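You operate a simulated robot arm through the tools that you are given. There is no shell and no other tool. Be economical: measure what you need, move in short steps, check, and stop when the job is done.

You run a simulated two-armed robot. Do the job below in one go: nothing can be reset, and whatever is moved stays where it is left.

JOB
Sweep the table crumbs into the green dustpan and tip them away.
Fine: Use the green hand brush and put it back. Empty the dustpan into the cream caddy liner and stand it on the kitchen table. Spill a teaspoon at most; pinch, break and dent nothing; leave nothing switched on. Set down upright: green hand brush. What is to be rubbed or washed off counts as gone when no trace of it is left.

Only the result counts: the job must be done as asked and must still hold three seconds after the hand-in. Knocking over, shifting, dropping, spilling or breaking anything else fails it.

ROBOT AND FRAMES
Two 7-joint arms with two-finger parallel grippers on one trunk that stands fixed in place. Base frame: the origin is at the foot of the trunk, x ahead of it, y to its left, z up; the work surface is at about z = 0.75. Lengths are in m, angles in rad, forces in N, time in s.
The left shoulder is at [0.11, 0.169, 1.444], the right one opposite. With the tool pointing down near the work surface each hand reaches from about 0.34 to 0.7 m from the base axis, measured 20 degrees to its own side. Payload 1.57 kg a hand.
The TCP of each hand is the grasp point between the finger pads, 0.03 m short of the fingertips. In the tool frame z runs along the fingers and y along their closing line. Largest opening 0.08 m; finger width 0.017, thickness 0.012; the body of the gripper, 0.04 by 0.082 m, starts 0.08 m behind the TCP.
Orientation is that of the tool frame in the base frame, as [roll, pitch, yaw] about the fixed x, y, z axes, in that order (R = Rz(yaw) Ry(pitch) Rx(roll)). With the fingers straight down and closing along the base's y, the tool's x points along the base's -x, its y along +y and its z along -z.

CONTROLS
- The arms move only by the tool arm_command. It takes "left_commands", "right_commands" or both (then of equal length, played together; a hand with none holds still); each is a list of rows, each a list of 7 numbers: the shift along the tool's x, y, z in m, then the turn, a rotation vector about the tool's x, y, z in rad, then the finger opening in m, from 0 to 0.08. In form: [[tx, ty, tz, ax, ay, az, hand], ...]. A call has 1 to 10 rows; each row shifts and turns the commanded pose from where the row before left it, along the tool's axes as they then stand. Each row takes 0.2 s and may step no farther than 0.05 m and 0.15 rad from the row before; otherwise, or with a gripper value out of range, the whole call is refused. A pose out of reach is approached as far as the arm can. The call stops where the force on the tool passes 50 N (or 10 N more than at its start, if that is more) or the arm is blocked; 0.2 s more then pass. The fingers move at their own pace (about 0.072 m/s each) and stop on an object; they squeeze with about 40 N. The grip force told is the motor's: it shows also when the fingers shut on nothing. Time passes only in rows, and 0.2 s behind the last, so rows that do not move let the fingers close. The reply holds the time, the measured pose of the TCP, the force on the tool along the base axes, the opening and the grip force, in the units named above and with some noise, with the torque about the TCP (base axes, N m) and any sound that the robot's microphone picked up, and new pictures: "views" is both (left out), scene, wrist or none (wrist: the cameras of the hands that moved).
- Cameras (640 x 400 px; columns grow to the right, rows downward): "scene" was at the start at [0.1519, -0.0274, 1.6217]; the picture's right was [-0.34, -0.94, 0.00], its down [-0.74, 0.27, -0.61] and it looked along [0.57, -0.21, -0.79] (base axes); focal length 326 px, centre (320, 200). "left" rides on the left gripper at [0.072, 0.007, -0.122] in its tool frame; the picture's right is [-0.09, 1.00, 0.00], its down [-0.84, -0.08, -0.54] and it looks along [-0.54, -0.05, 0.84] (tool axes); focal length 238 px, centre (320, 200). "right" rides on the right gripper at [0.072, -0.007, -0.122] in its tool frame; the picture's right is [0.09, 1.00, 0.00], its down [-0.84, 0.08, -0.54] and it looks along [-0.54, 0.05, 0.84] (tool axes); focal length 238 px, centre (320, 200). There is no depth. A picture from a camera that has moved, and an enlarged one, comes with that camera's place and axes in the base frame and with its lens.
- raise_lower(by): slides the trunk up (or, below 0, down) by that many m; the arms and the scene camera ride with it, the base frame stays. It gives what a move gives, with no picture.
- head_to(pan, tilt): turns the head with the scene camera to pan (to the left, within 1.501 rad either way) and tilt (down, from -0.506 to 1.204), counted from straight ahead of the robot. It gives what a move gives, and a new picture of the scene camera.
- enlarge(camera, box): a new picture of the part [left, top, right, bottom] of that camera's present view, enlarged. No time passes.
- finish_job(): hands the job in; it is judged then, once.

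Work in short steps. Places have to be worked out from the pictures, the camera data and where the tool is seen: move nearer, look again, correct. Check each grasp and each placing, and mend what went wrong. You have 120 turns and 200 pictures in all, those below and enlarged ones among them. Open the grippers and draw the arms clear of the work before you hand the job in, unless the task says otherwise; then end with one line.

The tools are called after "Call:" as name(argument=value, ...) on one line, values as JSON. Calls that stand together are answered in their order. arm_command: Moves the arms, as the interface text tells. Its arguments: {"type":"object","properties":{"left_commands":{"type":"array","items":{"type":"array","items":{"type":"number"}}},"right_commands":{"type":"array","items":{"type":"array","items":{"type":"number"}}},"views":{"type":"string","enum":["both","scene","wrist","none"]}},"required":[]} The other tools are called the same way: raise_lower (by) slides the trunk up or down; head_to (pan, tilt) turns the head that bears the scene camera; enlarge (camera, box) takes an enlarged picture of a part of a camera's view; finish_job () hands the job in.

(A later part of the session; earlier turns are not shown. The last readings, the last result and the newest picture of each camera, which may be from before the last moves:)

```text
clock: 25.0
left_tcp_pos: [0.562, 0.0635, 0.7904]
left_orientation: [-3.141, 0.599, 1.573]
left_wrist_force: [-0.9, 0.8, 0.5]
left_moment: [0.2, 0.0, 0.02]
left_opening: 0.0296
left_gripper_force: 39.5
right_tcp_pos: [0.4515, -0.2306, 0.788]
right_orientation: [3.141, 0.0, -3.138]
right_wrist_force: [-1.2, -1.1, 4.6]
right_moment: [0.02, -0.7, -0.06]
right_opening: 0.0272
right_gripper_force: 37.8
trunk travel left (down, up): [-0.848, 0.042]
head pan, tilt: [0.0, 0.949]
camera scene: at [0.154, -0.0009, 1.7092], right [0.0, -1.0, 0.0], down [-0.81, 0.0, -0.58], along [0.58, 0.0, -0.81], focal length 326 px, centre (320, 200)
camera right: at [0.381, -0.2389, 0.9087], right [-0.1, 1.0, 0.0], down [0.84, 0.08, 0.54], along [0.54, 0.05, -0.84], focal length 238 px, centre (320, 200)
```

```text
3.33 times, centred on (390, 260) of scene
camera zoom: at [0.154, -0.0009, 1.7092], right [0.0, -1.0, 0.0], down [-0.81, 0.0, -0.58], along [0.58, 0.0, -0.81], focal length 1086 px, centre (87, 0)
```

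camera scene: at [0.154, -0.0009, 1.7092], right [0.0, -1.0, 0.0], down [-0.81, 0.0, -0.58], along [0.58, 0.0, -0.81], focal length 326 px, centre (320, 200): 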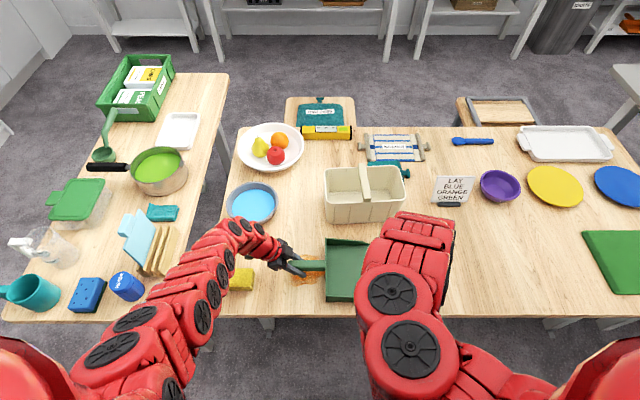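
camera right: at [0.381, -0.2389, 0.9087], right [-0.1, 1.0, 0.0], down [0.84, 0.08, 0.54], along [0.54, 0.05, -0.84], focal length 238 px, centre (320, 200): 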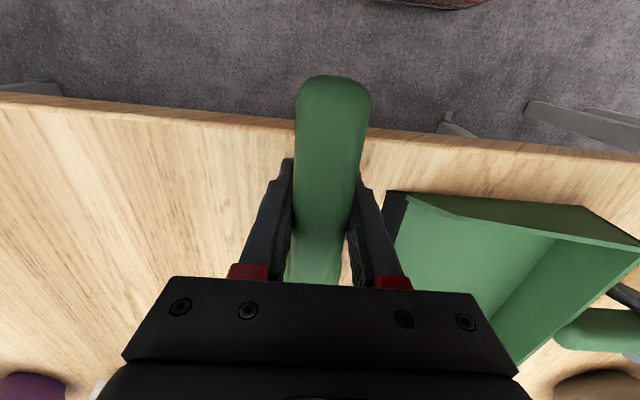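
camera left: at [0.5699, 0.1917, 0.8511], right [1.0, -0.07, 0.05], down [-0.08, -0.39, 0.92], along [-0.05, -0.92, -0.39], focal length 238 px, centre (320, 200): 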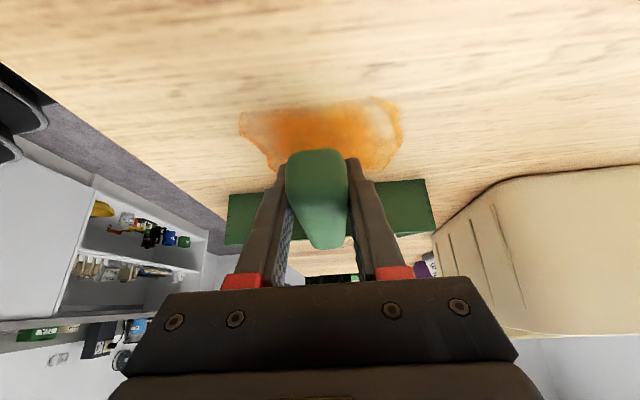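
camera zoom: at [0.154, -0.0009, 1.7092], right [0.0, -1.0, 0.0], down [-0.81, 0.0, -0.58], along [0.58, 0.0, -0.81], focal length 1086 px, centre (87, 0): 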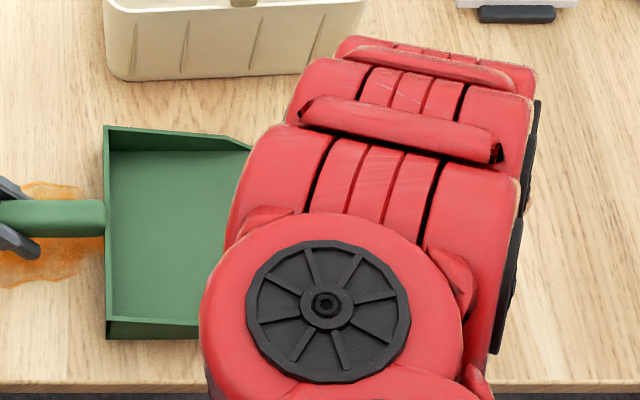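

At the lip now. I'll rise a few mm and push the crumbs over the lip into the pan, then lift.

Call:
arm_command(right_commands=[[0, 0.015, 0, 0, 0, 0, 0.0], [0, 0.012, -0.003, 0, 0, 0, 0.0], [0, 0.015, -0.002, 0, 0, 0, 0.0], [0, 0.015, -0.001, 0, 0, 0, 0.0], [0, 0.012, 0, 0, 0, 0, 0.0]])

```text
clock: 26.2
left_tcp_pos: [0.5629, 0.0631, 0.7908]
left_orientation: [3.14, 0.598, 1.576]
left_wrist_force: [0.0, 0.4, -0.3]
left_moment: [-0.19, -0.06, 0.05]
left_opening: 0.0297
left_gripper_force: 39.1
right_tcp_pos: [0.4522, -0.1623, 0.7932]
right_orientation: [3.14, 0.0, -3.136]
right_wrist_force: [0.1, 0.9, -1.2]
right_moment: [0.03, 0.09, 0.02]
right_opening: 0.0275
right_gripper_force: 37.7
trunk travel left (down, up): [-0.848, 0.042]
head pan, tilt: [0.0, 0.949]
camera scene: at [0.1545, -0.0013, 1.7091], right [0.0, -1.0, 0.0], down [-0.81, 0.0, -0.58], along [0.58, 0.0, -0.81], focal length 326 px, centre (320, 200)
camera right: at [0.3809, -0.1699, 0.9137], right [-0.1, 1.0, 0.0], down [0.84, 0.08, 0.54], along [0.54, 0.05, -0.84], focal length 238 px, centre (320, 200)
```

scene: 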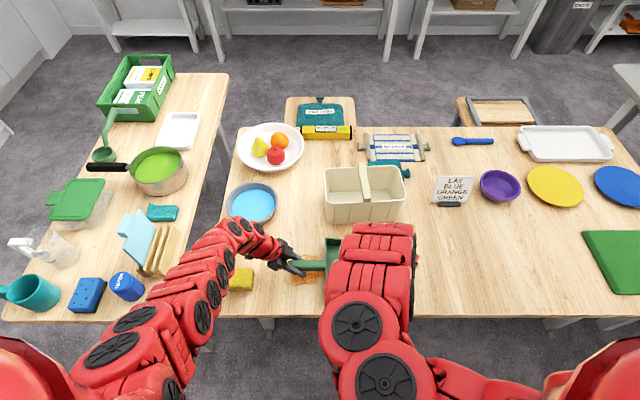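
right: 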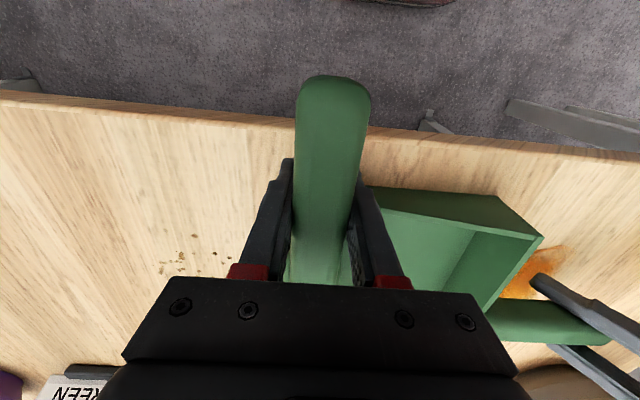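

Some crumbs remain behind near [0.56,-0.28]. I'll lift the brush and move back clear to look at the whole area.

Call:
arm_command(right_commands=[[0, 0, -0.02, 0, 0, 0, 0.0], [0, -0.02, -0.02, 0, 0, 0, 0.0], [0, -0.04, 0, 0, 0, 0, 0.0], [0, -0.045, 0, 0, 0, 0, 0.0], [0, -0.045, 0, 0, 0, 0, 0.0], [0, -0.045, 0, 0, 0, 0, 0.0], [0, -0.045, 0, 0, 0, 0, 0.0]])

Call:
enlarge(camera="scene", box=[300, 220, 460, 320])

```text
clock: 27.8
left_tcp_pos: [0.5628, 0.0639, 0.7918]
left_orientation: [-3.141, 0.597, 1.576]
left_wrist_force: [0.5, -0.2, -0.8]
left_moment: [-0.12, 0.01, 0.12]
left_opening: 0.0297
left_gripper_force: 39.1
right_tcp_pos: [0.4705, -0.4069, 0.8161]
right_orientation: [3.139, -0.001, -3.137]
right_wrist_force: [0.4, 0.0, -1.8]
right_moment: [0.0, 0.09, 0.0]
right_opening: 0.0276
right_gripper_force: 37.5
right hand out of reach, approached as far as the arm can: row 1, 2
trunk travel left (down, up): [-0.848, 0.042]
head pan, tilt: [0.0, 0.949]
camera scene: at [0.1542, -0.0033, 1.7092], right [0.0, -1.0, 0.0], down [-0.81, 0.0, -0.58], along [0.58, 0.0, -0.81], focal length 326 px, centre (320, 200)
camera right: at [0.3979, -0.4125, 0.936], right [-0.1, 1.0, 0.0], down [0.84, 0.08, 0.54], along [0.54, 0.05, -0.84], focal length 238 px, centre (320, 200)
```

scene: 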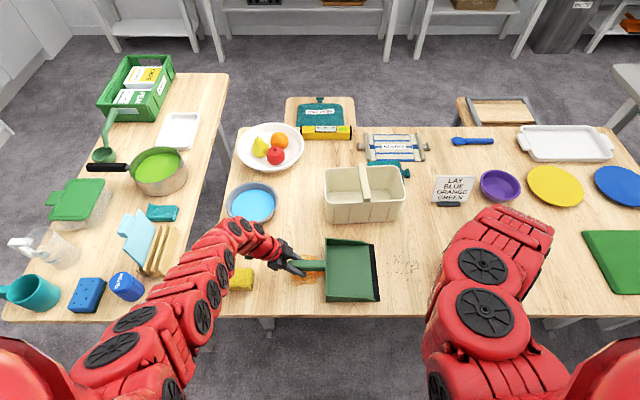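
right: 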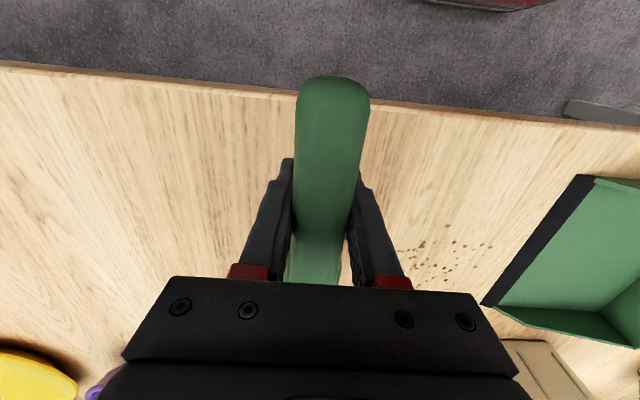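

```text
4.00 times, centred on (380, 270) of scene
camera zoom: at [0.1542, -0.0033, 1.7092], right [0.0, -1.0, 0.0], down [-0.81, 0.0, -0.58], along [0.58, 0.0, -0.81], focal length 1303 px, centre (80, -80)
```

zoom: 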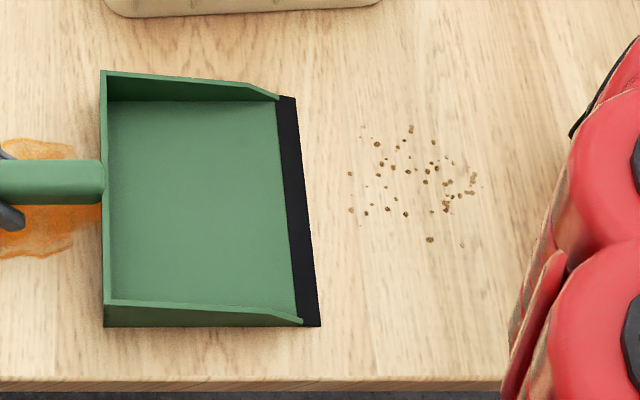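

The crumbs look unmoved, so I need to see how the bristles meet the table. The left wrist camera looks toward the brush, so I'll enlarge that.

Call:
enlarge(camera="left", box=[270, 230, 390, 305])

Call:
enlarge(camera="right", box=[240, 150, 500, 300])

```text
5.33 times, centred on (330, 268) of left
camera zoom: at [0.5696, 0.1909, 0.8515], right [1.0, -0.07, 0.05], down [-0.08, -0.39, 0.92], along [-0.05, -0.92, -0.39], focal length 1271 px, centre (267, -160)
```

zoom: 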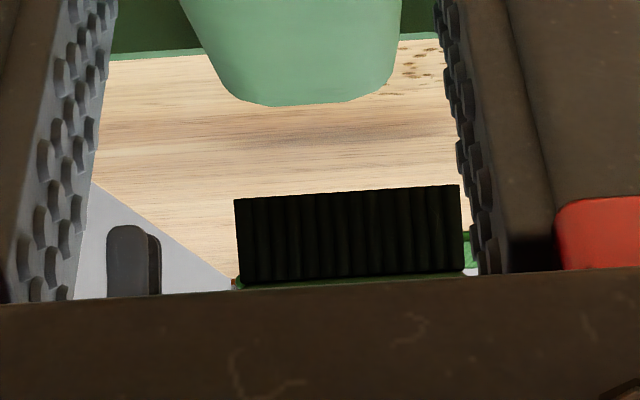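

```text
2.46 times, centred on (370, 225) of right
camera zoom: at [0.3979, -0.4125, 0.936], right [-0.1, 1.0, 0.0], down [0.84, 0.08, 0.54], along [0.54, 0.05, -0.84], focal length 587 px, centre (197, 138)
```

zoom: 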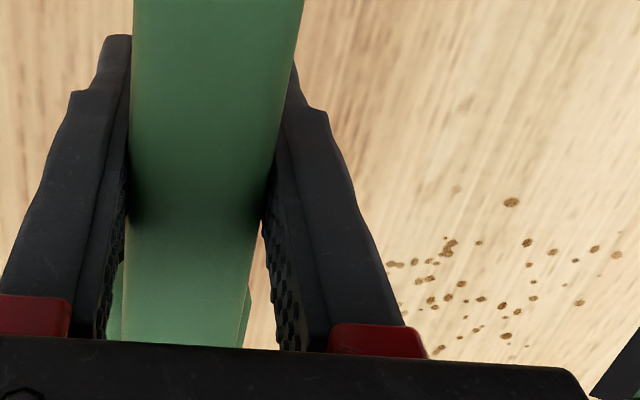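

The bristles do point down and span about TCP x+0.044…+0.144, touching at TCP z≈0.788. I'll re-stroke with x≈0.48 and more pressure.

Call:
arm_command(right_commands=[[-0.012, 0.03, 0.015, 0, 0, 0, 0.0], [0, 0.005, 0.017, 0, 0, 0, 0.0], [0, 0.02, 0, 0, 0, 0, 0.0], [0, 0.02, 0, 0, 0, 0, 0.0], [0, 0.02, 0, 0, 0, 0, 0.0], [0, 0.02, 0, 0, 0, 0, 0.0]], views="none")

Call:
enlarge(camera="left", box=[270, 230, 390, 305])

```text
clock: 29.2
left_tcp_pos: [0.5626, 0.0641, 0.7916]
left_orientation: [3.141, 0.599, 1.574]
left_wrist_force: [1.0, -0.1, 0.0]
left_moment: [0.19, 0.01, -0.01]
left_opening: 0.0297
left_gripper_force: 39.1
right_tcp_pos: [0.482, -0.2885, 0.7852]
right_orientation: [-3.138, -0.001, -3.137]
right_wrist_force: [0.1, -3.2, 9.4]
right_moment: [0.05, -0.43, -0.13]
right_opening: 0.0271
right_gripper_force: 38.1
trunk travel left (down, up): [-0.848, 0.042]
head pan, tilt: [0.0, 0.949]
```

```text
5.33 times, centred on (330, 268) of left
camera zoom: at [0.5697, 0.1926, 0.8509], right [1.0, -0.07, 0.05], down [-0.08, -0.38, 0.92], along [-0.05, -0.92, -0.39], focal length 1271 px, centre (267, -160)
```

zoom: 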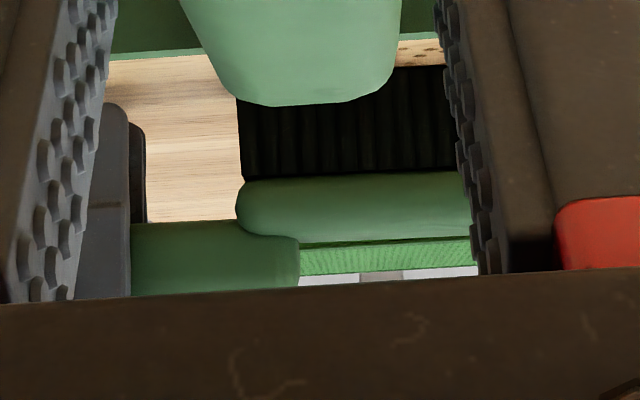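

Good: about 10 N pressing with 3 N drag. Continue the stroke into the pan.

Call:
arm_command(right_commands=[[0, 0.02, 0, 0, 0, 0, 0.0], [0, 0.02, 0, 0, 0, 0, 0.0], [0, 0.02, 0, 0, 0, 0, 0.0], [0, 0.015, 0, 0, 0, 0, 0.0], [0, 0.015, -0.004, 0, 0, 0, 0.0], [0, 0.02, -0.003, 0, 0, 0, 0.0], [0, 0.01, 0, 0, 0, 0, 0.0]], views="wrist")

Call:
enlarge(camera="right", box=[80, 200, 280, 320])

```text
clock: 30.8
left_tcp_pos: [0.5658, 0.0678, 0.7927]
left_orientation: [3.135, 0.591, 1.576]
left_wrist_force: [10.3, 30.8, 8.3]
left_moment: [-0.25, 1.28, -1.72]
left_opening: 0.0303
left_gripper_force: 40.0
right_tcp_pos: [0.4798, -0.1715, 0.7918]
right_orientation: [-3.137, 0.002, -3.139]
right_wrist_force: [-7.5, -38.3, 19.2]
right_moment: [-0.63, 0.37, 0.6]
right_opening: 0.0274
right_gripper_force: 37.5
trunk travel left (down, up): [-0.848, 0.042]
head pan, tilt: [0.0, 0.949]
camera right: at [0.4074, -0.1772, 0.9123], right [-0.09, 1.0, -0.01], down [0.84, 0.08, 0.54], along [0.54, 0.05, -0.84], focal length 238 px, centre (320, 200)
```

right: 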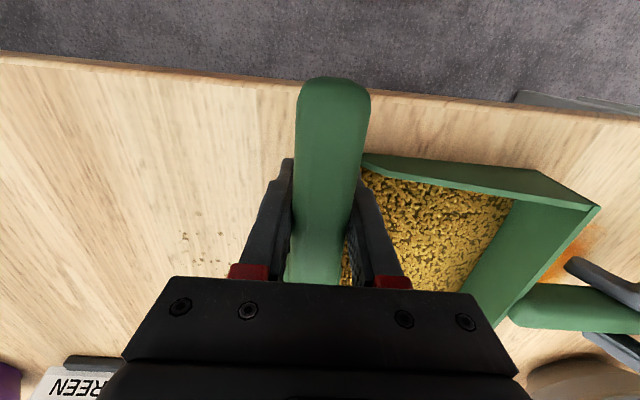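

```text
3.20 times, centred on (180, 260) of right
camera zoom: at [0.4074, -0.1772, 0.9123], right [-0.09, 1.0, -0.01], down [0.84, 0.08, 0.54], along [0.54, 0.05, -0.84], focal length 763 px, centre (768, 8)
```

zoom: 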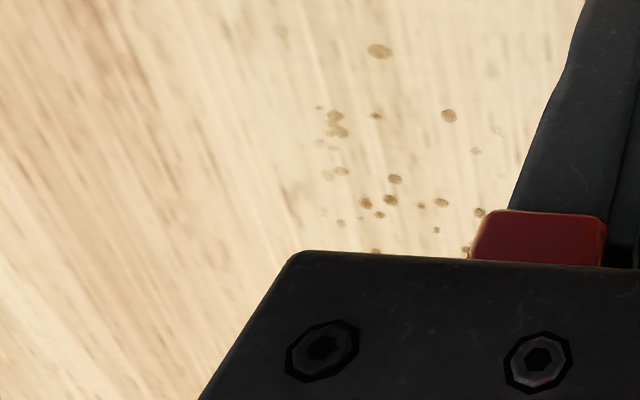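

It works: crumbs are appearing in the pan and the table ones are fading. But my finger pressed the pan's near wall (38 N), so I back off and lift right away.

Call:
arm_command(right_commands=[[0, -0.015, 0, 0, 0, 0, 0.0], [0, -0.02, -0.01, 0, 0, 0, 0.0], [0, -0.03, -0.01, 0, 0, 0, 0.0], [0, -0.045, 0, 0, 0, 0, 0.0], [0, -0.045, 0, 0, 0, 0, 0.0], [0, -0.045, 0, 0, 0, 0, 0.0]])

Call:
enlarge(camera="scene", box=[300, 220, 460, 320])

```text
clock: 32.2
left_tcp_pos: [0.5644, 0.0624, 0.7904]
left_orientation: [3.141, 0.599, 1.574]
left_wrist_force: [0.3, -0.6, 3.1]
left_moment: [-0.72, 0.22, -0.14]
left_opening: 0.0295
left_gripper_force: 38.9
right_tcp_pos: [0.4815, -0.3694, 0.808]
right_orientation: [-3.141, 0.001, -3.136]
right_wrist_force: [-0.2, -0.1, -0.3]
right_moment: [0.01, 0.08, 0.02]
right_opening: 0.0275
right_gripper_force: 38.0
trunk travel left (down, up): [-0.848, 0.042]
head pan, tilt: [0.0, 0.949]
camera scene: at [0.1539, -0.0029, 1.7092], right [0.0, -1.0, 0.0], down [-0.81, 0.0, -0.58], along [0.58, 0.0, -0.81], focal length 326 px, centre (320, 200)
camera right: at [0.4099, -0.3754, 0.9289], right [-0.1, 1.0, 0.0], down [0.84, 0.08, 0.54], along [0.54, 0.05, -0.84], focal length 238 px, centre (320, 200)
```

scene: 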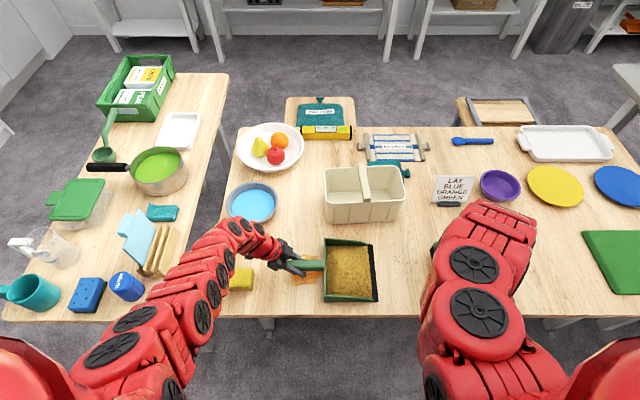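
right: 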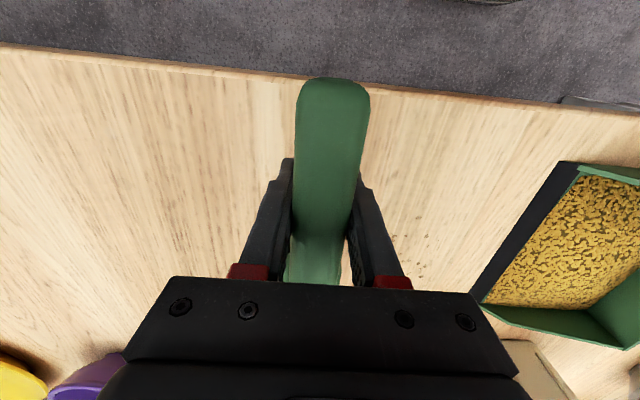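

```text
4.00 times, centred on (380, 270) of scene
camera zoom: at [0.1539, -0.0029, 1.7092], right [0.0, -1.0, 0.0], down [-0.81, 0.0, -0.58], along [0.58, 0.0, -0.81], focal length 1303 px, centre (80, -80)
```

zoom: 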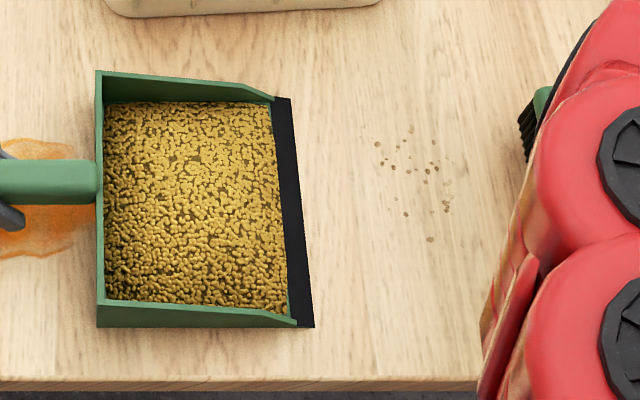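

Most have gone in. Second pressed stroke, shifted +0.01 m in x, stopping at y≈-0.215 so the fingers stay clear of the pan wall.

Call:
arm_command(right_commands=[[-0.01, 0.01, 0.012, 0, 0, 0, 0.0], [0, 0, 0.012, 0, 0, 0, 0.0], [0, 0.018, 0, 0, 0, 0, 0.0], [0, 0.018, 0, 0, 0, 0, 0.0], [0, 0.018, 0, 0, 0, 0, 0.0], [0, 0.018, 0, 0, 0, 0, 0.0], [0, 0.018, 0, 0, 0, 0, 0.0], [0, 0.018, 0, 0, 0, 0, 0.0], [0, 0.018, 0, 0, 0, 0, 0.0], [0, 0.016, 0, 0, 0, 0, 0.0]], views="none")

Call:
arm_command(right_commands=[[0, 0, -0.012, 0, 0, 0, 0.0], [0, -0.03, -0.012, 0, 0, 0, 0.0], [0, -0.04, 0, 0, 0, 0, 0.0], [0, -0.04, 0, 0, 0, 0, 0.0], [0, -0.04, 0, 0, 0, 0, 0.0]], views="none")

Call:
enlarge(camera="scene", box=[300, 220, 460, 320])

```text
clock: 34.4
left_tcp_pos: [0.5637, 0.0626, 0.7912]
left_orientation: [-3.141, 0.598, 1.576]
left_wrist_force: [-0.7, 0.3, 0.9]
left_moment: [-0.39, 0.04, -0.08]
left_opening: 0.0296
left_gripper_force: 39.6
right_tcp_pos: [0.4927, -0.2172, 0.7869]
right_orientation: [-3.141, -0.001, -3.136]
right_wrist_force: [-0.7, 0.5, -0.9]
right_moment: [0.01, 0.07, 0.01]
right_opening: 0.0273
right_gripper_force: 37.7
trunk travel left (down, up): [-0.848, 0.042]
head pan, tilt: [0.0, 0.949]
```

```text
clock: 35.6
left_tcp_pos: [0.5628, 0.0634, 0.792]
left_orientation: [-3.14, 0.599, 1.575]
left_wrist_force: [0.7, 0.0, 0.1]
left_moment: [-0.1, 0.14, 0.12]
left_opening: 0.0297
left_gripper_force: 39.2
right_tcp_pos: [0.4902, -0.3671, 0.8112]
right_orientation: [3.141, -0.002, -3.135]
right_wrist_force: [0.2, -0.1, -1.3]
right_moment: [0.01, 0.1, -0.01]
right_opening: 0.0272
right_gripper_force: 37.8
trunk travel left (down, up): [-0.848, 0.042]
head pan, tilt: [0.0, 0.949]
```

```text
4.00 times, centred on (380, 270) of scene
camera zoom: at [0.1542, -0.0031, 1.7092], right [0.0, -1.0, 0.0], down [-0.81, 0.0, -0.58], along [0.58, 0.0, -0.81], focal length 1303 px, centre (80, -80)
```

zoom: 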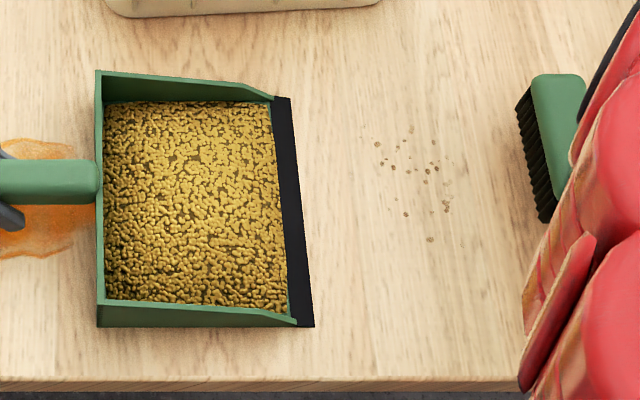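

That stroke had no contact (0 N), since the hand ended at z 0.787. I'll repeat about 4 mm lower.

Call:
arm_command(right_commands=[[0, 0.01, 0.014, 0, 0, 0, 0.0], [0, 0, 0.015, 0, 0, 0, 0.0], [0, 0.018, 0, 0, 0, 0, 0.0], [0, 0.018, 0, 0, 0, 0, 0.0]], views="none")

```text
clock: 36.6
left_tcp_pos: [0.562, 0.0622, 0.7921]
left_orientation: [3.139, 0.598, 1.574]
left_wrist_force: [0.1, -0.5, -1.7]
left_moment: [0.24, 0.0, 0.0]
left_opening: 0.0296
left_gripper_force: 39.4
right_tcp_pos: [0.4919, -0.3218, 0.7834]
right_orientation: [-3.139, 0.002, -3.137]
right_wrist_force: [0.6, -5.5, 18.4]
right_moment: [0.06, -0.88, -0.26]
right_opening: 0.0275
right_gripper_force: 38.4
trunk travel left (down, up): [-0.848, 0.042]
head pan, tilt: [0.0, 0.949]
```

Now about 19 N of contact, which is firm. I'll ease up 1 mm and complete the stroke, then return.

Call:
arm_command(right_commands=[[0, 0.018, -0.0007, 0, 0, 0, 0.0], [0, 0.018, 0, 0, 0, 0, 0.0], [0, 0.018, 0, 0, 0, 0, 0.0], [0, 0.018, 0, 0, 0, 0, 0.0], [0, 0.018, 0, 0, 0, 0, 0.0], [0, 0.014, 0, 0, 0, 0, 0.0]], views="none")

Call:
arm_command(right_commands=[[0, 0, -0.012, 0, 0, 0, 0.0], [0, -0.03, -0.012, 0, 0, 0, 0.0], [0, -0.04, 0, 0, 0, 0, 0.0], [0, -0.04, 0, 0, 0, 0, 0.0], [0, -0.04, 0, 0, 0, 0, 0.0]], views="none")

Call:
enlarge(camera="scene", box=[300, 220, 460, 320])

```text
clock: 38.0
left_tcp_pos: [0.5629, 0.0638, 0.7923]
left_orientation: [3.14, 0.598, 1.575]
left_wrist_force: [0.0, -0.5, -1.7]
left_moment: [0.24, 0.0, 0.03]
left_opening: 0.0296
left_gripper_force: 39.4
right_tcp_pos: [0.4915, -0.2164, 0.7823]
right_orientation: [3.141, 0.0, -3.137]
right_wrist_force: [-0.2, -3.7, 16.2]
right_moment: [0.01, -0.79, -0.23]
right_opening: 0.0274
right_gripper_force: 38.3
trunk travel left (down, up): [-0.848, 0.042]
head pan, tilt: [0.0, 0.949]
```

```text
clock: 39.2
left_tcp_pos: [0.5635, 0.0633, 0.792]
left_orientation: [-3.14, 0.598, 1.576]
left_wrist_force: [0.1, -0.2, -0.8]
left_moment: [-0.14, 0.14, 0.07]
left_opening: 0.03
left_gripper_force: 39.1
right_tcp_pos: [0.4926, -0.3682, 0.8058]
right_orientation: [3.141, -0.002, -3.135]
right_wrist_force: [0.0, -0.4, -1.1]
right_moment: [-0.01, 0.06, 0.01]
right_opening: 0.0272
right_gripper_force: 37.9
trunk travel left (down, up): [-0.848, 0.042]
head pan, tilt: [0.0, 0.949]
```

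```text
4.00 times, centred on (380, 270) of scene
camera zoom: at [0.1543, -0.0032, 1.7092], right [0.0, -1.0, 0.0], down [-0.81, 0.0, -0.58], along [0.58, 0.0, -0.81], focal length 1303 px, centre (80, -80)
```

zoom: 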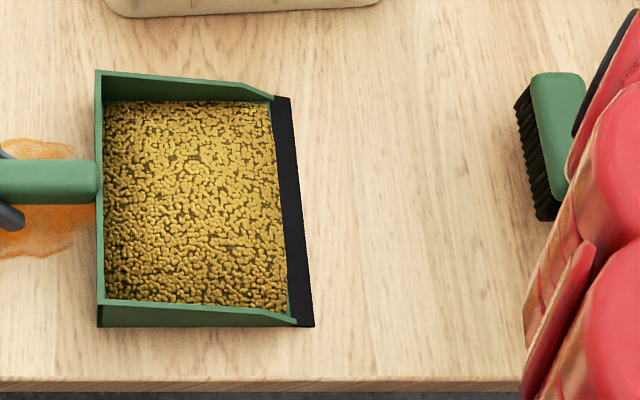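

The table looks clean there. For insurance against faint traces I'll run one more stroke at x≈0.47 and one at ≈0.51.

Call:
arm_command(right_commands=[[0.024, 0.01, 0.011, 0, 0, 0, 0.0], [0, 0, 0.011, 0, 0, 0, 0.0], [0, 0.02, 0, 0, 0, 0, 0.0], [0, 0.02, 0, 0, 0, 0, 0.0], [0, 0.02, 0, 0, 0, 0, 0.0], [0, 0.02, 0, 0, 0, 0, 0.0], [0, 0.02, 0, 0, 0, 0, 0.0], [0, 0.02, 0, 0, 0, 0, 0.0], [0, 0.02, 0, 0, 0, 0, 0.0]], views="none")

Call:
arm_command(right_commands=[[0, 0, -0.012, 0, 0, 0, 0.0], [-0.02, -0.03, -0.012, 0, 0, 0, 0.0], [-0.02, -0.04, 0, 0, 0, 0, 0.0], [0, -0.04, 0, 0, 0, 0, 0.0], [0, -0.03, 0.012, 0, 0, 0, 0.0]], views="none")

```text
clock: 41.2
left_tcp_pos: [0.5626, 0.0645, 0.7911]
left_orientation: [-3.141, 0.598, 1.576]
left_wrist_force: [-0.3, -0.1, -0.8]
left_moment: [-0.04, -0.03, 0.02]
left_opening: 0.0297
left_gripper_force: 39.3
right_tcp_pos: [0.4678, -0.2153, 0.785]
right_orientation: [-3.141, 0.0, -3.136]
right_wrist_force: [0.4, -0.5, -0.3]
right_moment: [-0.02, 0.11, 0.0]
right_opening: 0.0273
right_gripper_force: 38.0
trunk travel left (down, up): [-0.848, 0.042]
head pan, tilt: [0.0, 0.949]
```

```text
clock: 42.4
left_tcp_pos: [0.5638, 0.0626, 0.7911]
left_orientation: [-3.141, 0.6, 1.576]
left_wrist_force: [0.1, -0.6, -0.7]
left_moment: [-0.04, 0.02, 0.1]
left_opening: 0.0297
left_gripper_force: 39.4
right_tcp_pos: [0.5098, -0.3589, 0.7958]
right_orientation: [3.141, -0.002, -3.136]
right_wrist_force: [-0.2, 0.2, -0.8]
right_moment: [0.0, 0.09, 0.0]
right_opening: 0.0272
right_gripper_force: 37.8
trunk travel left (down, up): [-0.848, 0.042]
head pan, tilt: [0.0, 0.949]
```

That one missed contact again, as the brush has crept up slightly in the grip. Stroke at x≈0.51 at z≈0.781.

Call:
arm_command(right_commands=[[0, 0.0, 0.0145, 0, 0, 0, 0.0], [0, 0.02, 0, 0, 0, 0, 0.0], [0, 0.02, 0, 0, 0, 0, 0.0], [0, 0.02, 0, 0, 0, 0, 0.0], [0, 0.02, 0, 0, 0, 0, 0.0], [0, 0.02, 0, 0, 0, 0, 0.0], [0, 0.02, 0, 0, 0, 0, 0.0], [0, 0.02, 0, 0, 0, 0, 0.0]], views="none")

Call:
arm_command(right_commands=[[0, 0, -0.012, 0, 0, 0, 0.0], [0.02, -0.03, -0.012, 0, 0, 0, 0.0], [0.018, -0.04, 0, 0, 0, 0, 0.0], [0, -0.04, 0, 0, 0, 0, 0.0], [0, -0.035, 0.012, 0, 0, 0, 0.0]], views="none")

Call:
enlarge(camera="left", box=[270, 230, 390, 305])

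Call:
enlarge(camera="scene", box=[370, 225, 450, 295])

```text
clock: 44.2
left_tcp_pos: [0.5631, 0.064, 0.7921]
left_orientation: [3.14, 0.598, 1.573]
left_wrist_force: [-1.0, 0.8, -2.2]
left_moment: [0.25, 0.03, 0.01]
left_opening: 0.0298
left_gripper_force: 39.4
right_tcp_pos: [0.5074, -0.217, 0.7826]
right_orientation: [-3.141, 0.001, -3.135]
right_wrist_force: [-0.8, -5.3, 18.0]
right_moment: [0.06, -0.84, -0.21]
right_opening: 0.0273
right_gripper_force: 38.4
trunk travel left (down, up): [-0.848, 0.042]
head pan, tilt: [0.0, 0.949]
```

```text
clock: 45.4
left_tcp_pos: [0.5623, 0.0629, 0.7924]
left_orientation: [3.14, 0.599, 1.576]
left_wrist_force: [0.7, -0.2, -1.1]
left_moment: [0.0, 0.09, 0.08]
left_opening: 0.0295
left_gripper_force: 39.5
right_tcp_pos: [0.4702, -0.3617, 0.793]
right_orientation: [3.14, 0.0, -3.132]
right_wrist_force: [-0.1, -0.5, -0.9]
right_moment: [0.02, 0.05, 0.01]
right_opening: 0.0273
right_gripper_force: 37.7
trunk travel left (down, up): [-0.848, 0.042]
head pan, tilt: [0.0, 0.949]
```

```text
5.33 times, centred on (330, 268) of left
camera zoom: at [0.5697, 0.1912, 0.8515], right [1.0, -0.07, 0.05], down [-0.08, -0.39, 0.92], along [-0.04, -0.92, -0.39], focal length 1271 px, centre (267, -160)
```

zoom: 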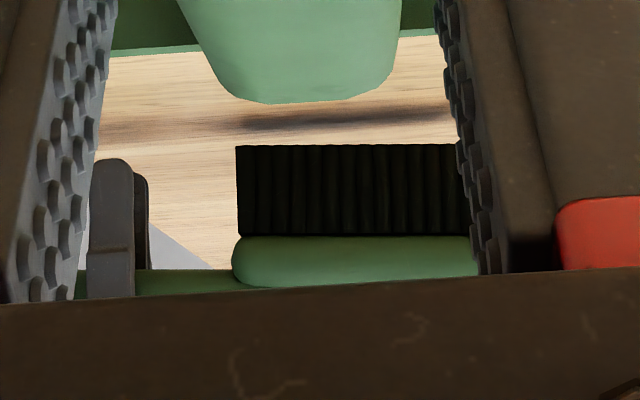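

```text
5.71 times, centred on (410, 260) of scene
camera zoom: at [0.1543, -0.0031, 1.7092], right [0.0, -1.0, 0.0], down [-0.81, 0.0, -0.58], along [0.58, 0.0, -0.81], focal length 1861 px, centre (-194, -143)
```

zoom: 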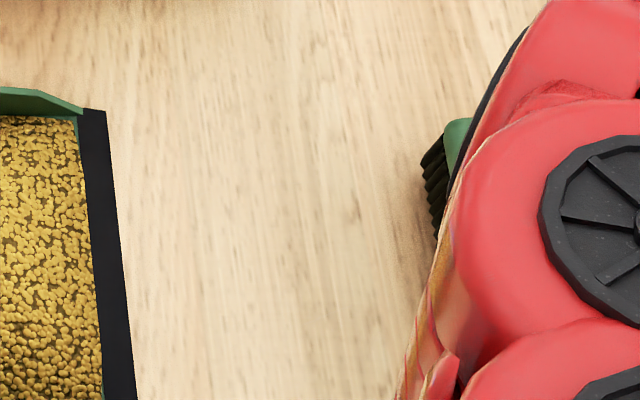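

Table shows no trace. One last pressed stroke in the near lane.

Call:
arm_command(right_commands=[[0, 0.0, 0.0118, 0, 0, 0, 0.0], [0, 0.02, 0, 0, 0, 0, 0.0], [0, 0.02, 0, 0, 0, 0, 0.0], [0, 0.02, 0, 0, 0, 0, 0.0], [0, 0.02, 0, 0, 0, 0, 0.0], [0, 0.02, 0, 0, 0, 0, 0.0], [0, 0.02, 0, 0, 0, 0, 0.0], [0, 0.02, 0, 0, 0, 0, 0.0]], views="none")

Call:
arm_command(right_commands=[[0, 0, -0.012, 0, 0, 0, 0.0], [0, -0.03, -0.02, 0, 0, 0, 0.0], [-0.01, -0.04, -0.01, 0, 0, 0, 0.0], [-0.01, -0.04, -0.01, 0, 0, 0, 0.0], [0, -0.045, 0, 0, 0, 0, 0.0], [0, -0.045, 0, 0, 0, 0, 0.0], [0, -0.045, 0, 0, 0, 0, 0.0]])

```text
clock: 47.2
left_tcp_pos: [0.5639, 0.064, 0.7924]
left_orientation: [3.139, 0.601, 1.574]
left_wrist_force: [0.2, -0.9, -1.4]
left_moment: [0.24, 0.01, 0.0]
left_opening: 0.0293
left_gripper_force: 39.4
right_tcp_pos: [0.4684, -0.2218, 0.78]
right_orientation: [3.141, 0.002, -3.136]
right_wrist_force: [-0.7, -4.4, 19.6]
right_moment: [0.04, -0.97, -0.27]
right_opening: 0.0275
right_gripper_force: 37.5
trunk travel left (down, up): [-0.848, 0.042]
head pan, tilt: [0.0, 0.949]
```

```text
clock: 48.8
left_tcp_pos: [0.5638, 0.0628, 0.7904]
left_orientation: [3.141, 0.598, 1.577]
left_wrist_force: [-0.4, -0.1, -1.5]
left_moment: [0.02, 0.05, 0.05]
left_opening: 0.0294
left_gripper_force: 38.7
right_tcp_pos: [0.4927, -0.4677, 0.8354]
right_orientation: [3.141, 0.001, -3.133]
right_wrist_force: [-0.2, -0.1, -1.4]
right_moment: [0.02, 0.08, 0.06]
right_opening: 0.0276
right_gripper_force: 37.9
trunk travel left (down, up): [-0.848, 0.042]
head pan, tilt: [0.0, 0.949]
camera scene: at [0.1541, -0.0033, 1.7092], right [0.0, -1.0, 0.0], down [-0.81, 0.0, -0.58], along [0.58, 0.0, -0.81], focal length 326 px, centre (320, 200)
camera right: at [0.4208, -0.4753, 0.9552], right [-0.1, 1.0, 0.0], down [0.84, 0.08, 0.54], along [0.54, 0.05, -0.84], focal length 238 px, centre (320, 200)
```

scene: 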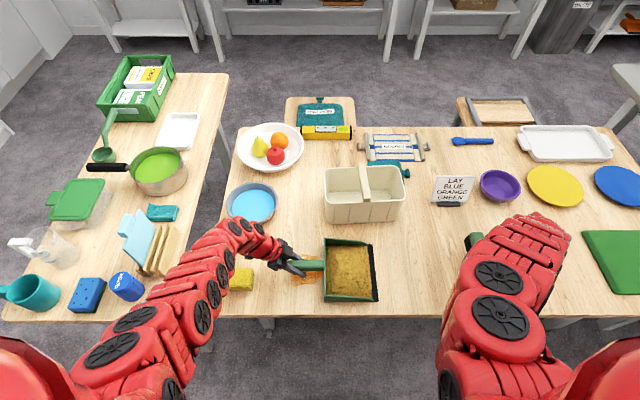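
right: 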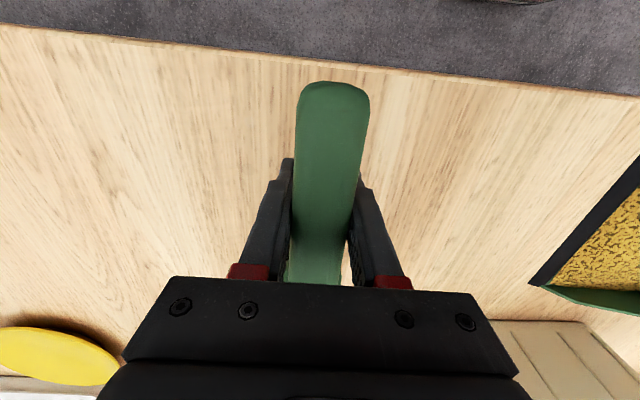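

Table clean. Carry the brush back to its home: y -0.561, x 0.4845, yaw -3.052.

Call:
arm_command(right_commands=[[0.003, -0.031, 0, 0, 0, 0, 0.0], [0.003, -0.031, 0, 0, 0, 0, 0.0], [0.002, -0.031, 0, 0, 0, 0, 0.0], [0, 0, 0.02, 0, 0, -0.083, 0.0], [0, 0, 0.02, 0, 0, 0, 0.0]], views="wrist")

```text
clock: 50.0
left_tcp_pos: [0.5637, 0.0618, 0.7922]
left_orientation: [-3.14, 0.597, 1.575]
left_wrist_force: [0.0, 0.4, -0.5]
left_moment: [0.11, 0.09, 0.03]
left_opening: 0.0295
left_gripper_force: 39.6
right_tcp_pos: [0.4754, -0.5309, 0.8146]
right_orientation: [3.138, -0.001, -3.052]
right_wrist_force: [-0.6, 0.0, -0.4]
right_moment: [0.04, 0.04, -0.02]
right_opening: 0.0275
right_gripper_force: 37.9
right hand out of reach, approached as far as the arm can: row 3, 4, 5
trunk travel left (down, up): [-0.848, 0.042]
head pan, tilt: [0.0, 0.949]
camera right: at [0.4048, -0.5429, 0.9349], right [-0.18, 0.98, 0.0], down [0.83, 0.15, 0.54], along [0.53, 0.1, -0.84], focal length 238 px, centre (320, 200)
```

right: 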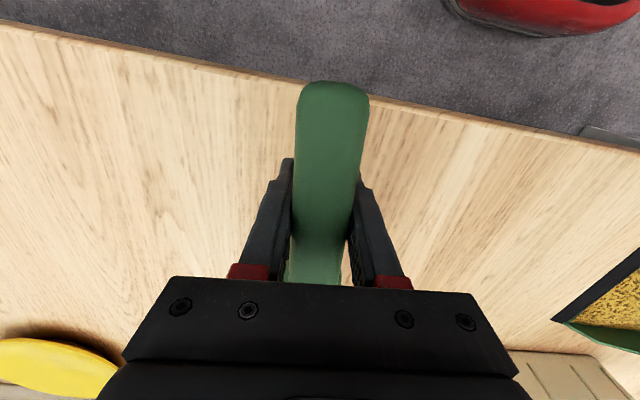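

The far reach is short with the trunk raised. I'll release the pan handle, raise both hands 0.09, and lower the trunk 0.09 back to its original height.

Call:
arm_command(left_commands=[[0, 0, 0, 0, 0, 0, 0.06], [0, 0, 0, 0, 0, 0, 0.06], [-0.017, 0, -0.0247, 0, 0, 0, 0.06], [-0.017, 0, -0.0247, 0, 0, 0, 0.06], [-0.017, 0, -0.0247, 0, 0, 0, 0.06]], right_commands=[[0, 0, -0.03, 0, 0, 0, 0.0], [0, 0, -0.03, 0, 0, 0, 0.0], [0, 0, -0.03, 0, 0, 0, 0.0], [0, 0, 0, 0, 0, 0, 0.0], [0, 0, 0, 0, 0, 0, 0.0]], views="scene")

```text
clock: 51.2
left_tcp_pos: [0.5619, 0.065, 0.8814]
left_orientation: [-3.141, 0.598, 1.576]
left_wrist_force: [0.4, -0.3, -0.6]
left_moment: [-0.01, 0.01, 0.01]
left_opening: 0.0599
left_gripper_force: 0.0
right_tcp_pos: [0.4769, -0.5286, 0.905]
right_orientation: [-3.141, 0.0, -3.053]
right_wrist_force: [0.7, -0.2, -1.2]
right_moment: [0.01, 0.1, 0.01]
right_opening: 0.0275
right_gripper_force: 37.5
trunk travel left (down, up): [-0.848, 0.042]
head pan, tilt: [0.0, 0.949]
camera scene: at [0.1544, -0.0011, 1.7091], right [0.0, -1.0, 0.0], down [-0.81, 0.0, -0.58], along [0.58, 0.0, -0.81], focal length 326 px, centre (320, 200)
```

scene: 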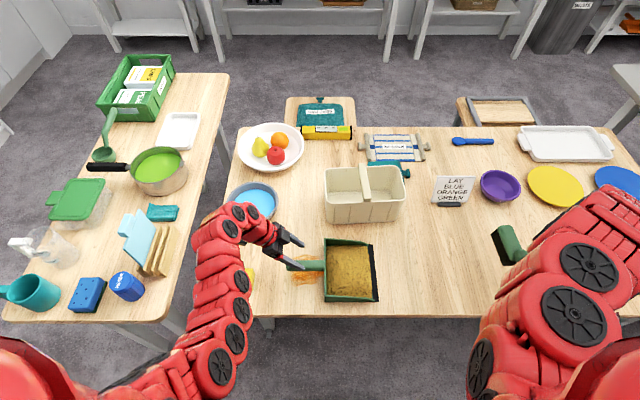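

Call:
raise_lower(by=-0.09)

Call:
arm_command(right_commands=[[-0.008, -0.016, 0, 0, 0, 0, 0.0], [0, -0.016, 0, 0, 0, 0, 0.0], [0, 0, -0.005, 0, 0, 0, 0.0]], views="wrist")

```text
clock: 52.4
left_tcp_pos: [0.5623, 0.0633, 0.7905]
left_orientation: [-3.141, 0.599, 1.574]
left_wrist_force: [0.4, 0.3, -0.2]
left_moment: [0.03, -0.02, 0.01]
left_opening: 0.06
left_gripper_force: 0.0
right_tcp_pos: [0.4767, -0.5288, 0.815]
right_orientation: [3.141, 0.001, -3.051]
right_wrist_force: [0.1, 0.4, -1.2]
right_moment: [0.01, 0.07, 0.04]
right_opening: 0.0278
right_gripper_force: 37.7
trunk travel left (down, up): [-0.758, 0.132]
head pan, tilt: [0.0, 0.949]
```

```text
clock: 53.2
left_tcp_pos: [0.5615, 0.0645, 0.7903]
left_orientation: [-3.141, 0.599, 1.577]
left_wrist_force: [-0.4, -0.3, 0.0]
left_moment: [0.02, 0.01, 0.02]
left_opening: 0.06
left_gripper_force: 0.1
right_tcp_pos: [0.4871, -0.5578, 0.8192]
right_orientation: [-3.141, -0.001, -3.052]
right_wrist_force: [0.0, 0.3, -1.5]
right_moment: [0.0, 0.06, 0.01]
right_opening: 0.0274
right_gripper_force: 37.4
trunk travel left (down, up): [-0.758, 0.132]
head pan, tilt: [0.0, 0.949]
camera right: at [0.416, -0.5715, 0.9402], right [-0.18, 0.98, 0.0], down [0.83, 0.15, 0.54], along [0.53, 0.1, -0.84], focal length 238 px, centre (320, 200)
```

right: 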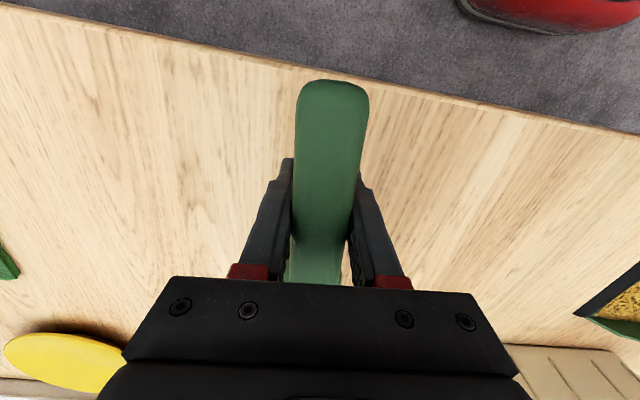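

Over home within 3 mm. Lowering to just above contact and then in 2 mm steps.

Call:
arm_command(right_commands=[[0.002, -0.002, 0.015, 0, 0, 0, 0.0], [0, 0, 0.015, 0, 0, 0, 0.0], [0, 0, 0.002, 0, 0, 0, 0.0]], views="none")

```text
clock: 54.0
left_tcp_pos: [0.5629, 0.0643, 0.7904]
left_orientation: [3.141, 0.597, 1.575]
left_wrist_force: [-0.2, 0.6, 0.0]
left_moment: [-0.01, 0.0, 0.01]
left_opening: 0.0598
left_gripper_force: 0.0
right_tcp_pos: [0.4844, -0.5613, 0.7895]
right_orientation: [3.138, 0.001, -3.053]
right_wrist_force: [-0.5, 0.6, -1.1]
right_moment: [-0.01, 0.05, 0.03]
right_opening: 0.0275
right_gripper_force: 38.0
trunk travel left (down, up): [-0.758, 0.132]
head pan, tilt: [0.0, 0.949]
```

Call:
arm_command(right_commands=[[0, 0, 0.003, 0, 0, 0, 0.0], [0, 0, 0.001, 0, 0, 0, 0.0]], views="none")

```text
clock: 54.6
left_tcp_pos: [0.5615, 0.0629, 0.7909]
left_orientation: [-3.141, 0.597, 1.574]
left_wrist_force: [0.3, -0.2, 0.0]
left_moment: [0.03, 0.0, 0.01]
left_opening: 0.0602
left_gripper_force: 0.1
right_tcp_pos: [0.4843, -0.5629, 0.7832]
right_orientation: [3.141, 0.001, -3.053]
right_wrist_force: [1.2, -0.6, -0.4]
right_moment: [-0.03, 0.08, 0.01]
right_opening: 0.0272
right_gripper_force: 37.4
trunk travel left (down, up): [-0.758, 0.132]
head pan, tilt: [0.0, 0.949]
```

Not in contact yet (z 0.783); two more millimetres.

Call:
arm_command(right_commands=[[0, 0, 0.0015, 0, 0, 0, 0.0], [0, 0, 0, 0, 0, 0, 0.0]], views="none")

```text
clock: 55.2
left_tcp_pos: [0.5635, 0.0635, 0.7915]
left_orientation: [-3.141, 0.599, 1.575]
left_wrist_force: [-0.3, 0.2, -0.2]
left_moment: [-0.01, -0.03, -0.03]
left_opening: 0.0601
left_gripper_force: 0.2
right_tcp_pos: [0.4849, -0.5629, 0.7828]
right_orientation: [3.141, 0.0, -3.053]
right_wrist_force: [-0.9, 0.7, -0.2]
right_moment: [-0.02, 0.1, -0.01]
right_opening: 0.0274
right_gripper_force: 37.7
trunk travel left (down, up): [-0.758, 0.132]
head pan, tilt: [0.0, 0.949]
```

Call:
arm_command(right_commands=[[0, 0, 0.0015, 0, 0, 0, 0.0], [0, 0, 0, 0, 0, 0, 0.0]], views="none")

```text
clock: 55.8
left_tcp_pos: [0.5629, 0.0658, 0.7896]
left_orientation: [-3.141, 0.599, 1.574]
left_wrist_force: [0.7, -0.5, -1.4]
left_moment: [0.01, 0.03, -0.04]
left_opening: 0.0602
left_gripper_force: 0.2
right_tcp_pos: [0.4853, -0.5612, 0.7817]
right_orientation: [-3.139, 0.002, -3.055]
right_wrist_force: [0.6, -0.4, 4.2]
right_moment: [0.11, -0.22, -0.05]
right_opening: 0.0272
right_gripper_force: 37.9
trunk travel left (down, up): [-0.758, 0.132]
head pan, tilt: [0.0, 0.949]
```

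Contact (≈5 N). Open the fingers and rise straight up.

Call:
arm_command(right_commands=[[0, 0, 0, 0, 0, 0, 0.035], [0, 0, 0, 0, 0, 0, 0.07], [0, 0, 0, 0, 0, 0, 0.07], [0, 0, -0.02, 0, 0, 0, 0.07], [0, 0, -0.04, 0, 0, 0, 0.07], [0, 0, -0.04, 0, 0, 0, 0.07]], views="wrist")

```text
clock: 57.2
left_tcp_pos: [0.5622, 0.0641, 0.79]
left_orientation: [-3.141, 0.599, 1.576]
left_wrist_force: [0.0, -0.9, 1.0]
left_moment: [-0.01, 0.01, 0.0]
left_opening: 0.06
left_gripper_force: 0.0
right_tcp_pos: [0.4857, -0.5607, 0.8811]
right_orientation: [-3.14, 0.001, -3.053]
right_wrist_force: [0.2, 0.2, -1.1]
right_moment: [-0.01, -0.03, 0.03]
right_opening: 0.07
right_gripper_force: 0.0
trunk travel left (down, up): [-0.758, 0.132]
head pan, tilt: [0.0, 0.949]
camera right: at [0.4149, -0.5738, 1.0026], right [-0.18, 0.98, 0.0], down [0.83, 0.15, 0.54], along [0.53, 0.1, -0.84], focal length 238 px, centre (320, 200)
```

right: 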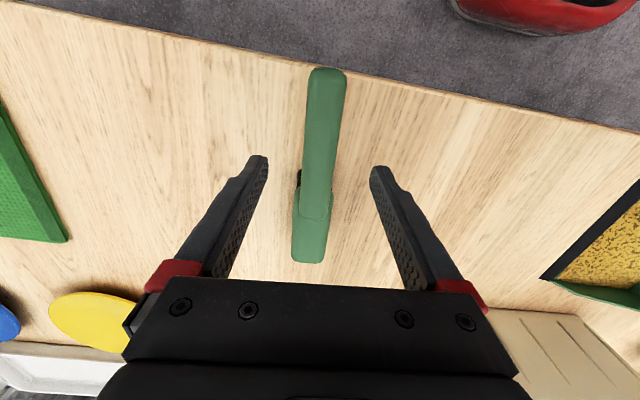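

The brush stands at home. Raise the right hand clear; tilt the left fingers 0.15 rad more toward the pan and regrip the handle.

Call:
arm_command(left_commands=[[0, 0, 0, 0, -0.15, 0, 0.06], [0, 0, 0, 0, 0, 0, 0.06], [0, 0, 0, 0, 0, 0, 0.0], [0, 0, 0, 0, 0, 0, 0.0], [0, 0, 0, 0, 0, 0, 0.0]], right_commands=[[0, -0.01, -0.04, 0, 0, 0, 0.07], [0, -0.01, -0.04, 0, 0, 0, 0.07], [0, -0.01, -0.04, 0, 0, 0, 0.07], [0, -0.01, -0.04, 0, 0, 0, 0.07], [0, -0.01, -0.04, 0, 0, 0, 0.07]])

Call:
enlarge(camera="scene", box=[240, 120, 480, 320])

```text
clock: 58.4
left_tcp_pos: [0.5623, 0.0639, 0.7909]
left_orientation: [-3.141, 0.748, 1.576]
left_wrist_force: [-1.7, -0.3, 1.8]
left_moment: [-0.04, 0.01, -0.01]
left_opening: 0.0297
left_gripper_force: 39.5
right_tcp_pos: [0.4903, -0.6107, 1.0799]
right_orientation: [3.141, -0.001, -3.053]
right_wrist_force: [-1.1, 0.9, 0.3]
right_moment: [-0.04, 0.0, 0.0]
right_opening: 0.0699
right_gripper_force: 0.0
trunk travel left (down, up): [-0.758, 0.132]
head pan, tilt: [0.0, 0.949]
camera scene: at [0.1541, -0.0017, 1.6192], right [0.0, -1.0, 0.0], down [-0.81, 0.0, -0.58], along [0.58, 0.0, -0.81], focal length 326 px, centre (320, 200)
camera right: at [0.4188, -0.6231, 1.2009], right [-0.18, 0.98, 0.0], down [0.83, 0.15, 0.54], along [0.53, 0.1, -0.84], focal length 238 px, centre (320, 200)
camera left: at [0.5685, 0.2003, 0.8306], right [1.0, -0.06, 0.06], down [-0.08, -0.24, 0.97], along [-0.05, -0.97, -0.25], focal length 238 px, centre (320, 200)
```

scene: 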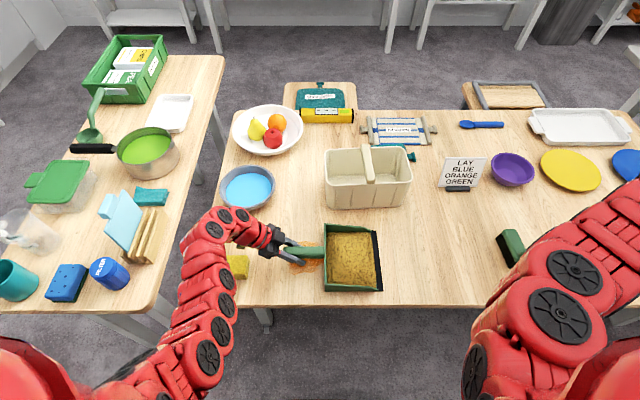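
right: 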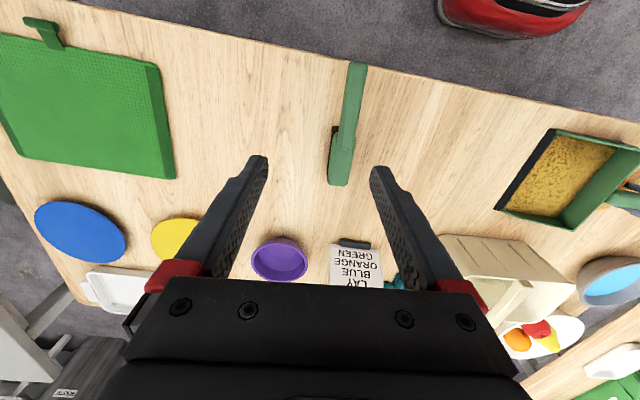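
left: 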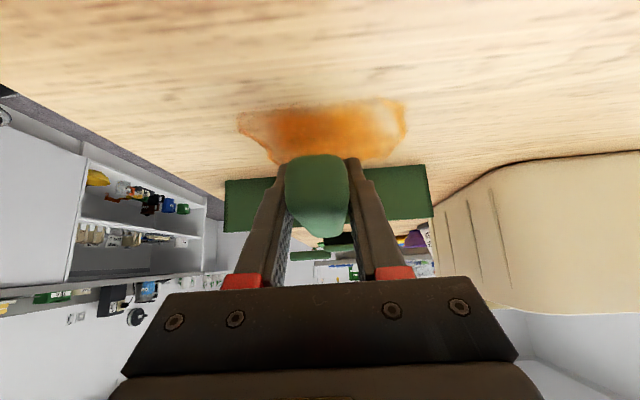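

```text
2.00 times, centred on (360, 220) of scene
camera zoom: at [0.1541, -0.0017, 1.6192], right [0.0, -1.0, 0.0], down [-0.81, 0.0, -0.58], along [0.58, 0.0, -0.81], focal length 651 px, centre (240, 160)
```

zoom: 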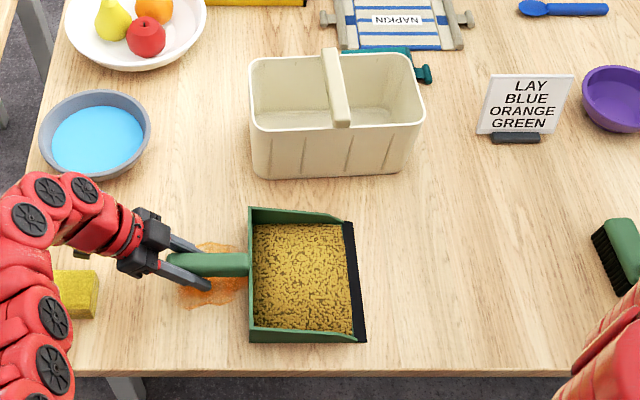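

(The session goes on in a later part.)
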